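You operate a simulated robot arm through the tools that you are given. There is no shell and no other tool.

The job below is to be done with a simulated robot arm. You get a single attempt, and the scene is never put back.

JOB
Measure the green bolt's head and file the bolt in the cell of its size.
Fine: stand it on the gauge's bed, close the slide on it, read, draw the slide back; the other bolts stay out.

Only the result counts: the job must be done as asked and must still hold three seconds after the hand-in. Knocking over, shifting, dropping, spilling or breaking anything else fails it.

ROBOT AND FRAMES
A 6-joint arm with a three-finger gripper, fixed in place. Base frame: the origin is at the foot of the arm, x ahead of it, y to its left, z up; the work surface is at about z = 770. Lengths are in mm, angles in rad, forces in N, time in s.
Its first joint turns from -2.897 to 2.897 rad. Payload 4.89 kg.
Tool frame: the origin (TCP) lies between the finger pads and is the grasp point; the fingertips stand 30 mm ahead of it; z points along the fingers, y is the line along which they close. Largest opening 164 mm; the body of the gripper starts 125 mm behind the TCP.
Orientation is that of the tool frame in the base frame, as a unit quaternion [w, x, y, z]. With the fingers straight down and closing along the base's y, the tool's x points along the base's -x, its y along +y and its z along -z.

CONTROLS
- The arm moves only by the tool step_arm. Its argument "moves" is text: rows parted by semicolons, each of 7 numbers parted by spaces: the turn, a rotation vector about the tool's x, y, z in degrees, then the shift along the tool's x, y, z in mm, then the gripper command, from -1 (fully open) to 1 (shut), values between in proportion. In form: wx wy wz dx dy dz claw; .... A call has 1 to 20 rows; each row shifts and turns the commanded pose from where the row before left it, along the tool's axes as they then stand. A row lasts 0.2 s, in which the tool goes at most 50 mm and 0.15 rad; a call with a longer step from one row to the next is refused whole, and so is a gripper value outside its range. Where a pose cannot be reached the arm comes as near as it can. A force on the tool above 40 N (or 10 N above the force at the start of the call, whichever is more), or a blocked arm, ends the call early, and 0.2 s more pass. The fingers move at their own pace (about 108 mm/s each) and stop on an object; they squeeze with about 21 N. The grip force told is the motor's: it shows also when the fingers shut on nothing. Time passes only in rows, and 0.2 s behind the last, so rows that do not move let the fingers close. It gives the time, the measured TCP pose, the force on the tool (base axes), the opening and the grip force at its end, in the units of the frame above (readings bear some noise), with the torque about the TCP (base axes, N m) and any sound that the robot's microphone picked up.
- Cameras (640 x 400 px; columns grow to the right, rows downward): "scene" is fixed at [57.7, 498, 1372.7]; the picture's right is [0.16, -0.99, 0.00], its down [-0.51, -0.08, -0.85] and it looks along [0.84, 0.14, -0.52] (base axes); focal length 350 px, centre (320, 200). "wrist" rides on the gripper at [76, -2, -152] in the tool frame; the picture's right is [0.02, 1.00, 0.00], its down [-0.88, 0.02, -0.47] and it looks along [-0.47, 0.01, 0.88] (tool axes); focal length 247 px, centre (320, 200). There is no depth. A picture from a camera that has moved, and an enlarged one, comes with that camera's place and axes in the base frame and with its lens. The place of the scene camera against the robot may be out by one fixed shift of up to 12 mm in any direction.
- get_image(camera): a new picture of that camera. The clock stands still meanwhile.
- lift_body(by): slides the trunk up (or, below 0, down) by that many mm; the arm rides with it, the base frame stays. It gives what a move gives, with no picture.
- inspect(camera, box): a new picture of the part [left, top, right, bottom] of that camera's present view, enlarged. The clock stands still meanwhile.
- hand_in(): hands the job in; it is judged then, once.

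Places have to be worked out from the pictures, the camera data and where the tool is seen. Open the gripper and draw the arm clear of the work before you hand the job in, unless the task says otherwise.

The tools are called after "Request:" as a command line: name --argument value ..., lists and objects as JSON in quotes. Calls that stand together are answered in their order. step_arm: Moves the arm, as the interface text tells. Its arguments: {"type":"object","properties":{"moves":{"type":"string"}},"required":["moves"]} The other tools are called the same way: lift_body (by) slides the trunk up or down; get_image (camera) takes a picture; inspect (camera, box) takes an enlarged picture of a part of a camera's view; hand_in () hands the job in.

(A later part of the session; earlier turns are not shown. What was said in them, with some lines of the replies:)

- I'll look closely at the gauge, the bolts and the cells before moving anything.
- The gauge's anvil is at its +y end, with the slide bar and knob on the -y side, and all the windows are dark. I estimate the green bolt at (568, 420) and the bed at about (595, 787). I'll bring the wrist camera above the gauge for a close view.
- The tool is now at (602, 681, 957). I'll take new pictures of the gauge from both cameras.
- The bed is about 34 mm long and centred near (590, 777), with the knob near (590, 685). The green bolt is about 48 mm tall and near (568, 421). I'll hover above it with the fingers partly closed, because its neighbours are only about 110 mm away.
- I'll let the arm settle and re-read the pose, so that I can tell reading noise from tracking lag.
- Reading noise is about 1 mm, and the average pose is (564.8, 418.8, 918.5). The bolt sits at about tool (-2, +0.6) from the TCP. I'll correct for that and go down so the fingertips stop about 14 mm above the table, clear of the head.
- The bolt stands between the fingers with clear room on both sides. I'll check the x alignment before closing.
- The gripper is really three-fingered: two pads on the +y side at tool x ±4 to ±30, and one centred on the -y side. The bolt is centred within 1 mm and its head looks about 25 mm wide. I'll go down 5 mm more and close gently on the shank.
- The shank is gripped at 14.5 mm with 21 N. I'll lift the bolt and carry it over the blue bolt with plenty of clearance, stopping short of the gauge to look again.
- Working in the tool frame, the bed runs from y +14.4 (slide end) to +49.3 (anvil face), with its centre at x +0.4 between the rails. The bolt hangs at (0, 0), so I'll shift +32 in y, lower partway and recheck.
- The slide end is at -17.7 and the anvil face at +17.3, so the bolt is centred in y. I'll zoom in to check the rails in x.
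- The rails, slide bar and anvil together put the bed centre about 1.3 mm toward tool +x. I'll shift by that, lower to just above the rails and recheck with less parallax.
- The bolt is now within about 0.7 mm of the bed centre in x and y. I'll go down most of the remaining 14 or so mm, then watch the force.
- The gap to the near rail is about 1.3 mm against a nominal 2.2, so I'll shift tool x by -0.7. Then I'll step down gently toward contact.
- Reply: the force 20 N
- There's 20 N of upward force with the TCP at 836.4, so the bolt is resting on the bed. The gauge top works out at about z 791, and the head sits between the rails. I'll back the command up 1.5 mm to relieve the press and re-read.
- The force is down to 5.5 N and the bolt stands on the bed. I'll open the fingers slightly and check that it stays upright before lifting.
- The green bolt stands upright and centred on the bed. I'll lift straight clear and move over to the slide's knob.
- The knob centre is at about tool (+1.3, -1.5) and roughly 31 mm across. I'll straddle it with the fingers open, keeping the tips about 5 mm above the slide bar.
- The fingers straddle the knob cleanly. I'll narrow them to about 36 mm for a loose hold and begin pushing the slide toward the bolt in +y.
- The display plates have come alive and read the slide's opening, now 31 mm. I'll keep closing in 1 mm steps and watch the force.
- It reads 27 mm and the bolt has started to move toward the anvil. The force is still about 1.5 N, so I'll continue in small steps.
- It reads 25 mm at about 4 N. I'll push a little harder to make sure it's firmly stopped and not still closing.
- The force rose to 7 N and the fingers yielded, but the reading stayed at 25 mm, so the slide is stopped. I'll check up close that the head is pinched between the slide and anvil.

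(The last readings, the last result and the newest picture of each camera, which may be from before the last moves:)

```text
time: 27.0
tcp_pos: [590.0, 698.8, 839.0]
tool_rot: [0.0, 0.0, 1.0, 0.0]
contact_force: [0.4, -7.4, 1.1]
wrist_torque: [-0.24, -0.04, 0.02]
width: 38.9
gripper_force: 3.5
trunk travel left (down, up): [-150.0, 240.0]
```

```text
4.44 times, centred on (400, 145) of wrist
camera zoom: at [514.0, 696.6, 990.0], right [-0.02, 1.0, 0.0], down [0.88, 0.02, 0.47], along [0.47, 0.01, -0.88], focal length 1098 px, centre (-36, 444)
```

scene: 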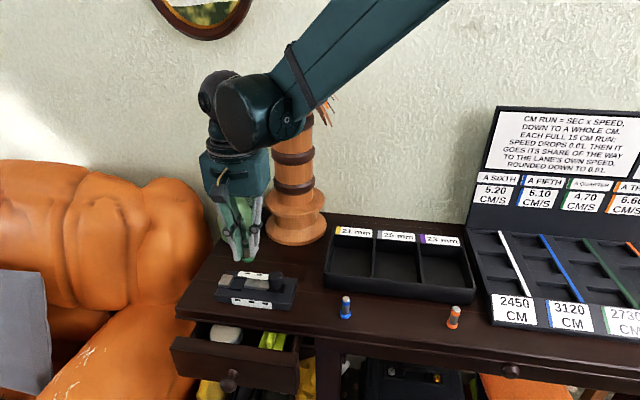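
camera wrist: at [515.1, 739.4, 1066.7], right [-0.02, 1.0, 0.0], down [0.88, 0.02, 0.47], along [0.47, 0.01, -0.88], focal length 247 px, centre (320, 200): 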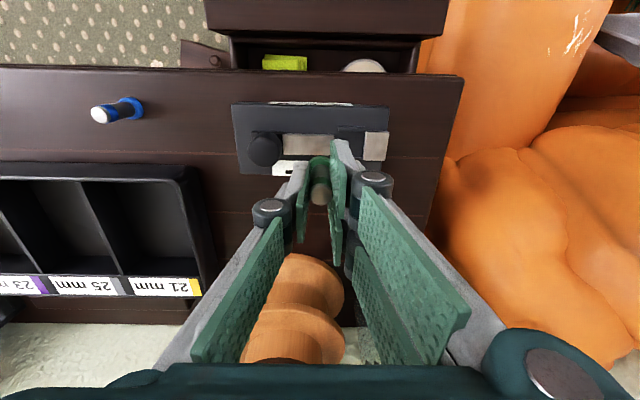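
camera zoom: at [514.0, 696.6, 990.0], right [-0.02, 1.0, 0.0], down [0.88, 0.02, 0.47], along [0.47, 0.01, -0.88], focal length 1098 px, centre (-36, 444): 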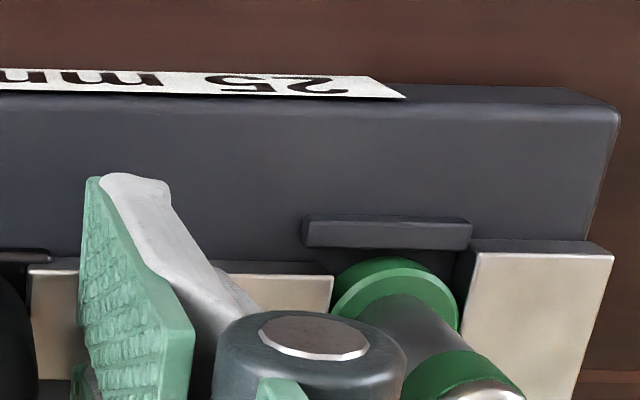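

The 25 mm head is pinched squarely between the slide end and the anvil, so the size is 25 mm. Next I'll draw the slide back by moving -y.

Request:
step_arm --moves "0 0 0 0 -1.5 0 0.56; 0 0 0 0 -2 0 0.56; 0 0 0 0 -2 0 0.56; 0 0 0 0 -2 0 0.56; 0 0 0 0 -2 0 0.56; 0 0 0 0 -2 0 0.56; 0 0 0 0 -2 0 0.56; 0 0 0 0 -1.5 0 0.56; 0 0 0 0 0 0 0.56"

Request:
inspect --camera "scene" --box '[200, 230, 310, 320]'

```text
time: 29.0
tcp_pos: [588.6, 683.7, 838.3]
tool_rot: [-0.001, 0.0, 1.0, 0.0]
contact_force: [1.6, 1.4, 0.1]
wrist_torque: [0.04, -0.02, -0.01]
width: 36.7
gripper_force: 0.4
trunk travel left (down, up): [-150.0, 240.0]
```

```text
4.44 times, centred on (255, 275) of scene
camera zoom: at [57.7, 498.0, 1372.7], right [0.16, -0.99, 0.0], down [-0.51, -0.08, -0.85], along [0.84, 0.14, -0.52], focal length 1557 px, centre (609, -133)
```

zoom: 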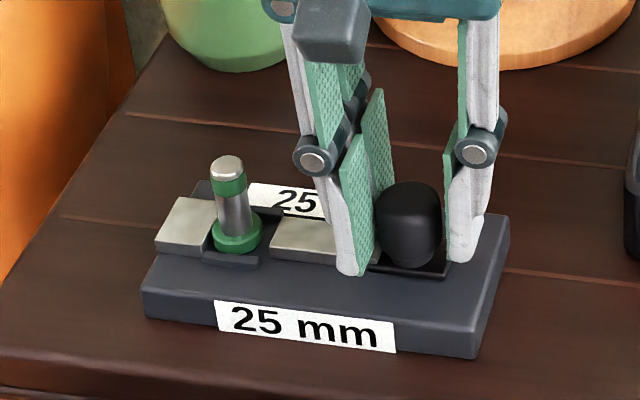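

The display holds the 25 mm reading. The slide is within about 1 to 2 mm of its start, so I'll draw it back a little further.

Request:
step_arm --moves "0 0 0 0 -1 0 0.56; 0 0 0 0 -1 0 0.56; 0 0 0 0 -1 0 0.56; 0 0 0 0 0 0 0.56"

Request:
inspect --camera "scene" --box '[200, 230, 310, 320]'

```text
time: 30.0
tcp_pos: [589.4, 681.4, 838.3]
tool_rot: [0.0, 0.0, 1.0, 0.0]
contact_force: [1.3, 6.6, 2.5]
wrist_torque: [0.19, -0.05, -0.01]
width: 38.6
gripper_force: 3.0
trunk travel left (down, up): [-150.0, 240.0]
```

```text
4.44 times, centred on (255, 275) of scene
camera zoom: at [57.7, 498.0, 1372.7], right [0.16, -0.99, 0.0], down [-0.51, -0.08, -0.85], along [0.84, 0.14, -0.52], focal length 1557 px, centre (609, -133)
```

zoom: 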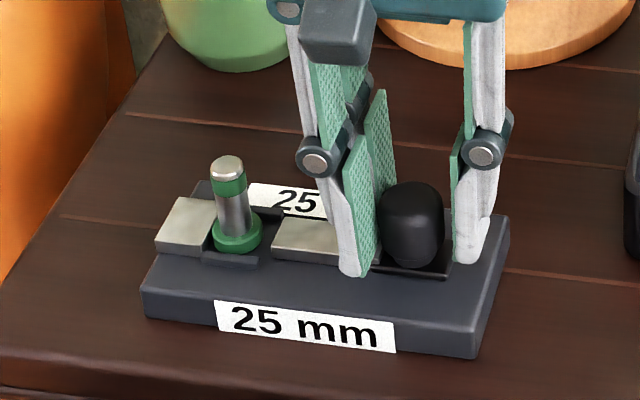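

The force of 6.6 N shows the slide is against its back stop. I'll relieve the contact, open the fingers, rise clear of the knob and go back over the bolt.

Request:
step_arm --moves "0 0 0 0 3 0 0.5; 0 0 0 0 0 0 0.2; 0 0 0 0 0 0 0.2; 0 0 0 0 0 -15 0.2; 0 0 0 0 0 -25 0.2; 0 0 0 0 0 -28 0.2; 0 0 0 0 0 0 0.3; 0 0 0 0 30 0 0.3; 0 0 0 0 35 0 0.3; 0 0 0 0 25 0 0.3; 0 0 0 0 0 0 0.3; 0 0 0 0 0 0 0.3"

Request:
inspect --camera "wrist" --box '[250, 100, 410, 200]'

Request:
inspect --camera "scene" --box '[200, 230, 310, 320]'

```text
time: 32.6
tcp_pos: [589.2, 772.4, 906.4]
tool_rot: [0.0, 0.0, 1.0, 0.0]
contact_force: [0.3, 1.4, -0.9]
wrist_torque: [-0.03, 0.01, 0.04]
width: 57.4
gripper_force: 0.2
trunk travel left (down, up): [-150.0, 240.0]
```

```text
4.00 times, centred on (330, 150) of wrist
camera zoom: at [512.9, 769.7, 1058.2], right [-0.02, 1.0, 0.0], down [0.88, 0.02, 0.47], along [0.47, 0.01, -0.88], focal length 988 px, centre (280, 400)
```

zoom: 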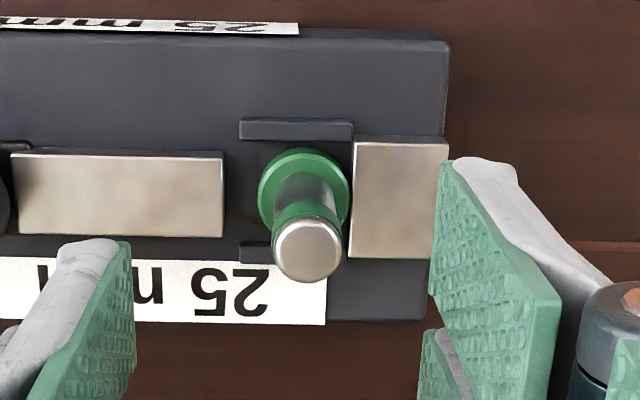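

```text
4.44 times, centred on (255, 275) of scene
camera zoom: at [57.7, 498.0, 1372.7], right [0.16, -0.99, 0.0], down [-0.51, -0.08, -0.85], along [0.84, 0.14, -0.52], focal length 1557 px, centre (609, -133)
```

zoom: 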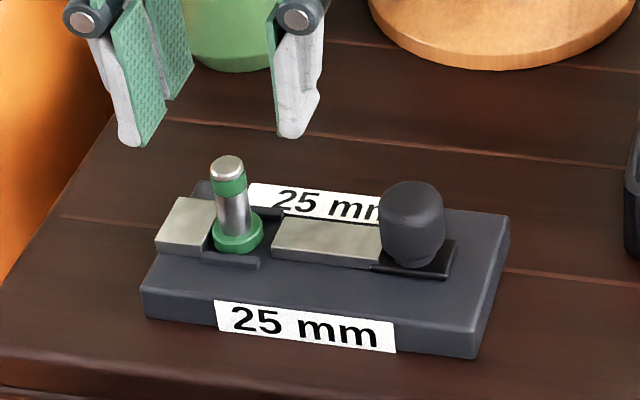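

The slide is fully back and the bolt stands at about tool (-0.5, +6.0). I'll centre over it, go down with the fingers open to the same height as before, and close on the shank.

Request:
step_arm --moves "0 0 0 -0.5 6 0 0.3; 0 0 0 0 0 20 0.3; 0 0 0 0 0 20 0.3; 0 0 0 0 0 18 0.4; 0 0 0 0 0 8 0.5; 0 0 0 0 0 4 0.5; 0 0 0 0 0 0 0.5; 0 0 0 0 0 0 0.5"

Request:
inspect --camera "wrist" --box '[270, 125, 370, 195]'

Request:
inspect --camera "scene" --box '[230, 255, 280, 290]'

```text
time: 34.4
tcp_pos: [588.9, 779.6, 836.3]
tool_rot: [0.001, 0.0, 1.0, 0.0]
contact_force: [0.4, 0.7, 0.0]
wrist_torque: [0.0, 0.02, 0.05]
width: 40.9
gripper_force: 0.1
trunk travel left (down, up): [-150.0, 240.0]
```

```text
5.71 times, centred on (320, 160) of wrist
camera zoom: at [513.5, 777.3, 987.6], right [-0.02, 1.0, 0.0], down [0.88, 0.02, 0.47], along [0.47, 0.01, -0.88], focal length 1411 px, centre (320, 429)
```

zoom: 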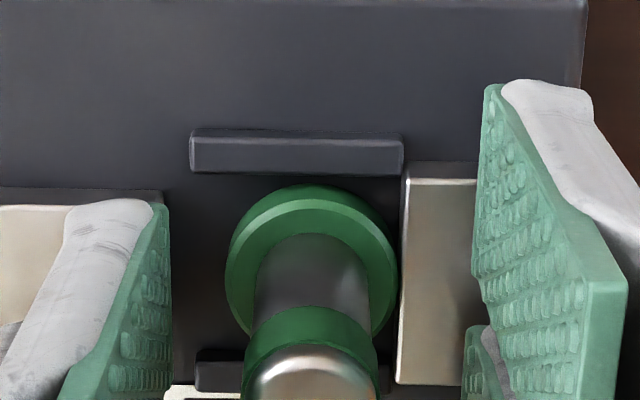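

```text
11.43 times, centred on (255, 272) of scene
camera zoom: at [57.7, 498.0, 1372.7], right [0.16, -0.99, 0.0], down [-0.51, -0.08, -0.85], along [0.84, 0.14, -0.52], focal length 4003 px, centre (1063, -629)
```

zoom: 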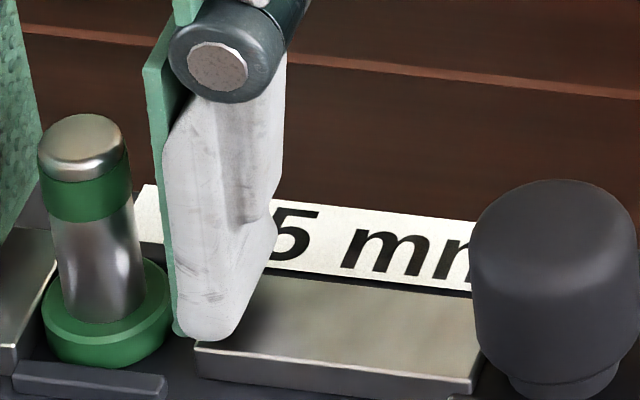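

The TCP is about 1.5 mm too far in +y relative to the bolt. I'll correct that and close gently.

Request:
step_arm --moves "0 0 0 0 -1.5 0 0.5; 0 0 0 0 0 0 0.6; 0 0 0 0 0 0 0.7; 0 0 0 0 0 0 0.75; 0 0 0 0 0 0 0.8; 0 0 0 0 0 0 0.85; 0 0 0 0 0 0 1; 0 0 0 0 0 0 1; 0 0 0 0 0 0 1"

Request:
inspect --camera "scene" --box '[230, 255, 280, 290]'

```text
time: 36.4
tcp_pos: [590.1, 777.9, 836.2]
tool_rot: [0.0, 0.0, 1.0, 0.0]
contact_force: [-0.3, -6.1, -0.2]
wrist_torque: [-0.22, -0.01, -0.03]
width: 14.3
gripper_force: 21.2
trunk travel left (down, up): [-150.0, 240.0]
```

```text
11.43 times, centred on (255, 272) of scene
camera zoom: at [57.7, 498.0, 1372.7], right [0.16, -0.99, 0.0], down [-0.51, -0.08, -0.85], along [0.84, 0.14, -0.52], focal length 4003 px, centre (1063, -629)
```

zoom: 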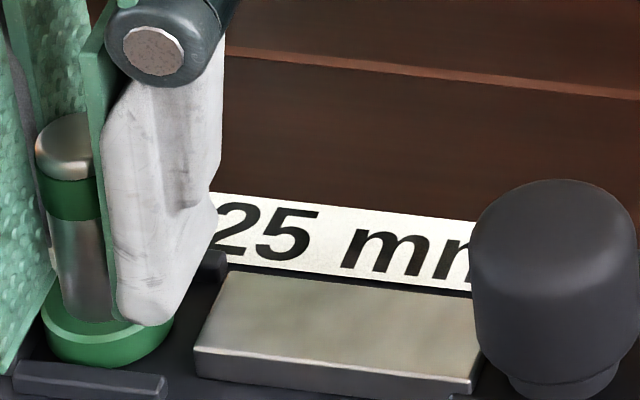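

The bolt is gripped, but its head presses on the anvil with about 6 N. I'll ease off 1.2 mm in -y, then lift straight up.

Request:
step_arm --moves "0 0 0 0 -0.7 0 1; 0 0 0 0 -0.5 -1 1; 0 0 0 0 0 -3 1; 0 0 0 0 0 -6 1; 0 0 0 0 0 -15 1; 0 0 0 0 0 -25 1; 0 0 0 0 0 -30 1; 0 0 0 0 0 0 1; 0 0 0 0 0 0 1"

Request:
get_image --camera "scene"

Request:
get_image --camera "wrist"

```text
time: 38.4
tcp_pos: [588.0, 776.8, 916.1]
tool_rot: [0.001, -0.001, 1.0, 0.001]
contact_force: [-0.4, -0.1, -0.6]
wrist_torque: [0.03, -0.02, -0.03]
width: 14.3
gripper_force: 20.7
trunk travel left (down, up): [-150.0, 240.0]
```

```text
taken
```

scene: 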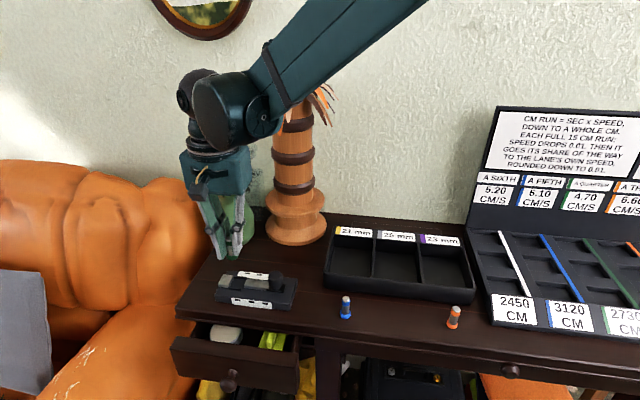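

```text
taken
camera wrist: at [512.5, 773.9, 1068.3], right [-0.02, 1.0, 0.0], down [0.88, 0.02, 0.47], along [0.47, 0.01, -0.88], focal length 247 px, centre (320, 200)
```

wrist: 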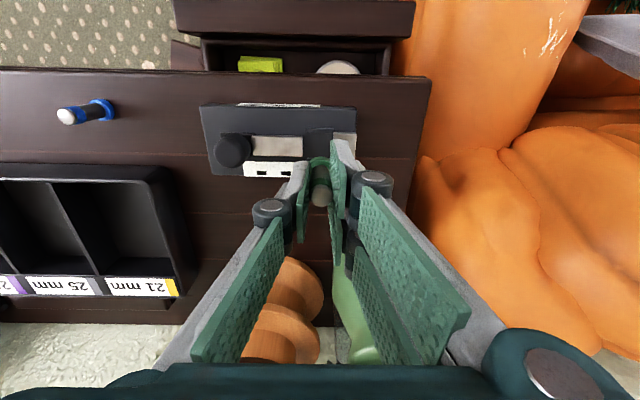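

The bolt is in hand and the gauge is clear, with the display blank again. The 25 mm cell is the middle one, centred at about (705, 426), and cells are roughly 100 × 140 mm. I'll carry the bolt there at this height, which clears the blue bolt and the tray rim.

Request:
step_arm --moves "0 0 0 0 -25 0 1; 0 0 0 0 -40 0 1; 0 0 0 0 -40 0 1; 0 0 0 0 -40 0 1; 0 0 0 0 -40 0 1; 0 0 0 0 -40 0 1; 0 0 0 -10 -35 0 1; 0 0 0 -28 -30 0 1; 0 0 0 -28 -30 0 1; 0 0 0 -28 -20 0 1; 0 0 0 -16 -10 0 1; 0 0 0 0 0 0 1; 0 0 0 0 0 0 1"

Request:
get_image --camera "wrist"

Request:
get_image --camera "scene"

```text
time: 41.2
tcp_pos: [700.1, 427.0, 914.7]
tool_rot: [-0.001, 0.0, 1.0, 0.0]
contact_force: [-0.2, 0.4, -1.1]
wrist_torque: [0.01, 0.04, 0.02]
width: 14.1
gripper_force: 21.0
trunk travel left (down, up): [-150.0, 240.0]
```

```text
taken
camera wrist: at [623.2, 424.9, 1066.4], right [-0.02, 1.0, 0.0], down [0.88, 0.02, 0.47], along [0.47, 0.01, -0.88], focal length 247 px, centre (320, 200)
```

wrist: 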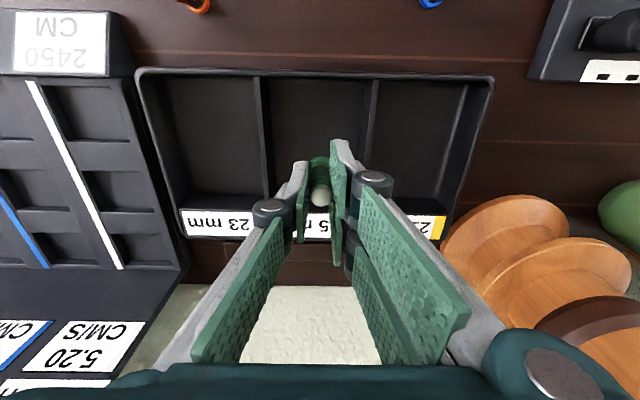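

```text
taken
```

scene: 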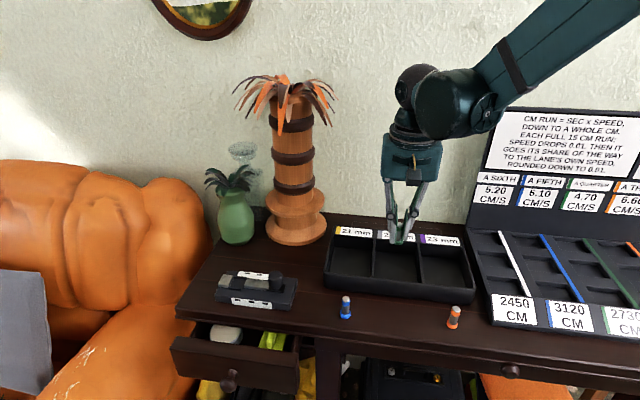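

The bolt hangs over the middle cell, labelled 25 mm, about 4 mm off centre in a cell about 104 mm wide. I'll lower it most of the way and check.

Request:
step_arm --moves "0 0 0 0 -3 10 1; 0 0 0 0 0 20 1; 0 0 0 0 0 20 1; 0 0 0 0 0 20 1; 0 0 0 0 0 12 1; 0 0 0 0 0 0 1; 0 0 0 0 0 0 1"

Request:
get_image --camera "wrist"

Request:
inspect --camera "scene" --box '[320, 205, 480, 305]'

```text
time: 42.8
tcp_pos: [699.0, 424.1, 834.8]
tool_rot: [0.0, 0.0, 1.0, 0.0]
contact_force: [0.0, 0.6, -0.8]
wrist_torque: [-0.03, -0.01, -0.02]
width: 14.0
gripper_force: 21.1
trunk travel left (down, up): [-150.0, 240.0]
```

```text
taken
camera wrist: at [623.9, 422.2, 986.1], right [-0.02, 1.0, 0.0], down [0.88, 0.02, 0.47], along [0.47, 0.01, -0.88], focal length 247 px, centre (320, 200)
```

wrist: 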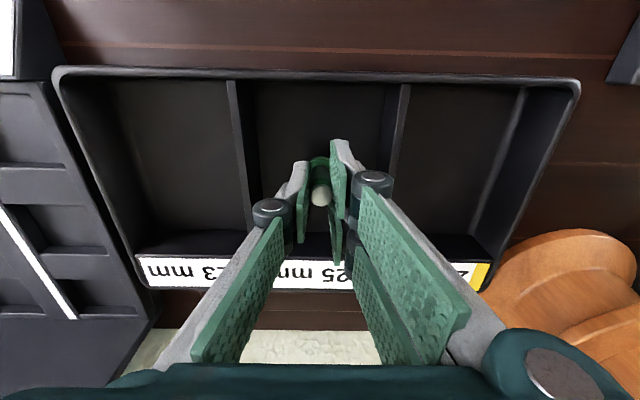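

```text
4.00 times, centred on (400, 255) of scene
camera zoom: at [57.7, 498.0, 1372.7], right [0.16, -0.99, 0.0], down [-0.51, -0.08, -0.85], along [0.84, 0.14, -0.52], focal length 1401 px, centre (0, -20)
```

zoom: 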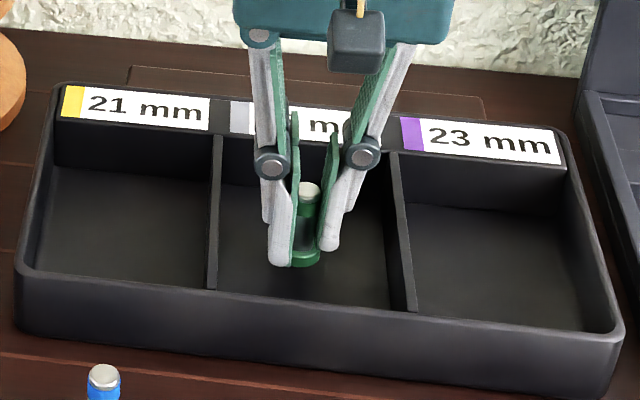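

The bolt is inside the middle cell with its bottom at about z 789. I'll go down 10 mm more, then in 1 mm steps until I feel the floor.

Request:
step_arm --moves "0 0 0 0 0 5 1; 0 0 0 0 0 4 1; 0 0 0 0 0 1 1; 0 0 0 0 0 1 1; 0 0 0 0 0 0 1"

Request:
step_arm --moves "0 0 0 0 0 1 1; 0 0 0 0 0 0 1"

```text
time: 44.0
tcp_pos: [699.7, 423.9, 823.1]
tool_rot: [0.0, 0.001, 1.0, 0.0]
contact_force: [2.8, -0.2, 8.2]
wrist_torque: [0.02, -0.06, -0.01]
width: 14.0
gripper_force: 20.8
trunk travel left (down, up): [-150.0, 240.0]
```

```text
time: 44.6
tcp_pos: [699.4, 424.8, 822.7]
tool_rot: [0.0, -0.001, 1.0, -0.001]
contact_force: [3.1, 1.4, 20.5]
wrist_torque: [0.08, -0.12, -0.01]
width: 13.9
gripper_force: 20.6
trunk travel left (down, up): [-150.0, 240.0]
```

The force climbed to 8 N and then 20 N at TCP z of about 823, so the bolt is on the cell floor. I'll back off about 1.4 mm to relieve it, then open slowly.

Request:
step_arm --moves "0 0 0 0 0 -0.8 1; 0 0 0 0 0 -0.7 1; 0 0 0 0 0 0 1"

Request:
inspect --camera "scene" --box '[360, 235, 430, 285]'

```text
time: 45.4
tcp_pos: [699.9, 423.0, 824.4]
tool_rot: [0.0, 0.0, 1.0, 0.0]
contact_force: [-0.5, -0.1, -0.1]
wrist_torque: [0.03, 0.03, -0.02]
width: 14.2
gripper_force: 21.0
trunk travel left (down, up): [-150.0, 240.0]
```

```text
8.00 times, centred on (395, 260) of scene
camera zoom: at [57.7, 498.0, 1372.7], right [0.16, -0.99, 0.0], down [-0.51, -0.08, -0.85], along [0.84, 0.14, -0.52], focal length 2802 px, centre (-280, -280)
```

zoom: 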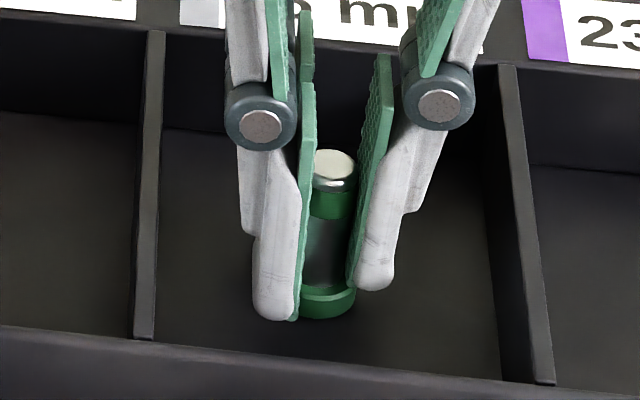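

The force is essentially zero, so the bolt is at floor level within a fraction of a millimetre. I'll nudge down 0.5 mm and open slowly.

Request:
step_arm --moves "0 0 0 0 0 0.5 1; 0 0 0 0 0 0 1; 0 0 0 0 0 0 0.85; 0 0 0 0 0 0 0.8; 0 0 0 0 0 0 0.75; 0 0 0 0 0 0 0.65; 0 0 0 0 0 0 0.55; 0 0 0 0 0 0 0.55"

Request:
inspect --camera "scene" --box '[360, 235, 430, 285]'

Request:
inspect --camera "wrist" --box '[270, 125, 370, 195]'

```text
time: 47.2
tcp_pos: [699.6, 425.2, 823.3]
tool_rot: [0.0, 0.0, 1.0, 0.001]
contact_force: [-0.9, -0.6, 0.9]
wrist_torque: [-0.01, -0.01, 0.0]
width: 36.8
gripper_force: 0.1
trunk travel left (down, up): [-150.0, 240.0]
```

```text
8.00 times, centred on (395, 260) of scene
camera zoom: at [57.7, 498.0, 1372.7], right [0.16, -0.99, 0.0], down [-0.51, -0.08, -0.85], along [0.84, 0.14, -0.52], focal length 2802 px, centre (-280, -280)
```

zoom: 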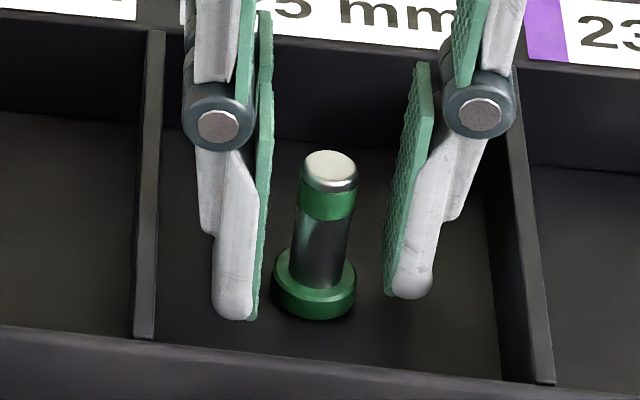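

```text
5.71 times, centred on (320, 160) of wrist
camera zoom: at [624.2, 422.3, 974.8], right [-0.02, 1.0, 0.0], down [0.88, 0.02, 0.47], along [0.47, 0.01, -0.88], focal length 1411 px, centre (320, 429)
```

zoom: 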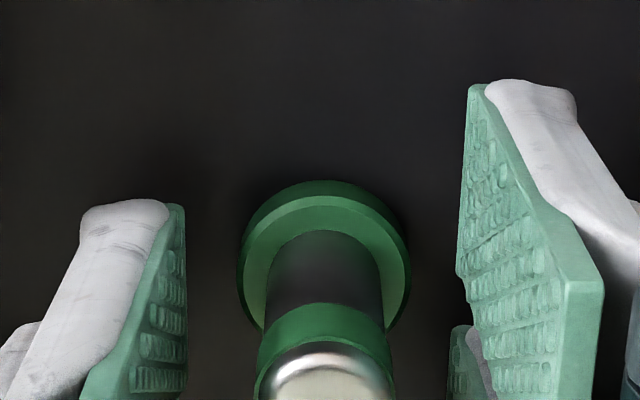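

The bolt stands free and upright in the 25 mm cell. I'll rise straight up, well clear of the tray.

Request:
step_arm --moves "0 0 0 0 0 -5 0.55; 0 0 0 0 0 -15 0.55; 0 0 0 0 0 -25 0.55; 0 0 0 0 0 -30 0.55; 0 0 0 0 0 -35 0.5; 0 0 0 0 0 -35 0.3; 0 0 0 0 0 -40 0; 0 0 0 0 0 -40 -0.5; 0 0 0 15 0 -10 -1; 0 0 0 25 0 0 -1; 0 0 0 25 0 0 -1; 0 0 0 0 0 0 -1; 0 0 0 0 0 0 -1"

Request:
get_image --camera "scene"

Request:
get_image --camera "wrist"

```text
time: 50.0
tcp_pos: [635.1, 423.8, 1058.5]
tool_rot: [0.0, 0.0, 1.0, 0.001]
contact_force: [-0.3, -0.6, 0.0]
wrist_torque: [0.06, -0.06, 0.01]
width: 164.3
gripper_force: 0.1
trunk travel left (down, up): [-150.0, 240.0]
```

```text
taken
```

scene: 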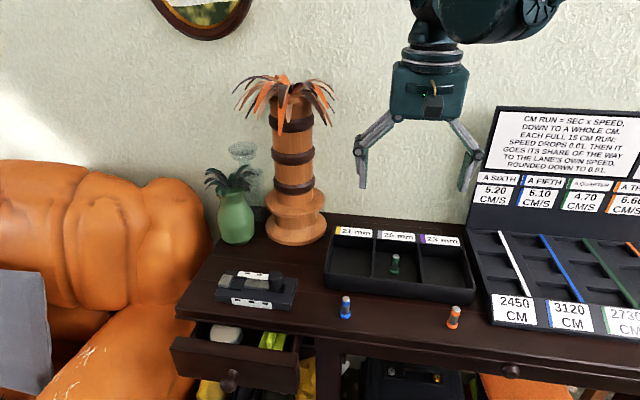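

```text
taken
camera wrist: at [559.3, 422.1, 1211.3], right [-0.02, 1.0, 0.0], down [0.88, 0.02, 0.47], along [0.47, 0.01, -0.88], focal length 247 px, centre (320, 200)
```

wrist: 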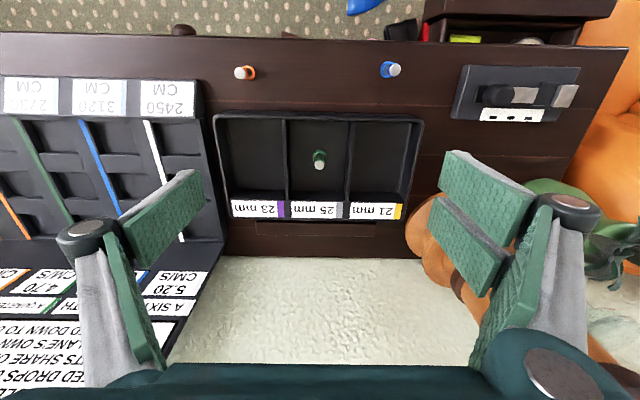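

The green bolt stands in the 25 mm cell, the orange and blue bolts are untouched, and the gauge's slide is drawn back. The gripper is open and clear of the work, so I'll hand in.

Request:
hand_in

```text
The job is handed in.
```

The green bolt's head measured 25 mm on the gauge, and the bolt now stands upright in the 25 mm cell (the middle one). I've handed the job in; the hand-in gave no verdict.

- **Reading:** I closed the slide until it stopped against the head. The display stayed at 25 mm when I pushed harder. It went blank again once the bolt was off the bed.
- **Gauge:** the slide is drawn back to its stop.
- **Everything else:** the orange and blue bolts were not touched, and I saw nothing else out of place in the last pictures. The gripper is open and clear of the work.
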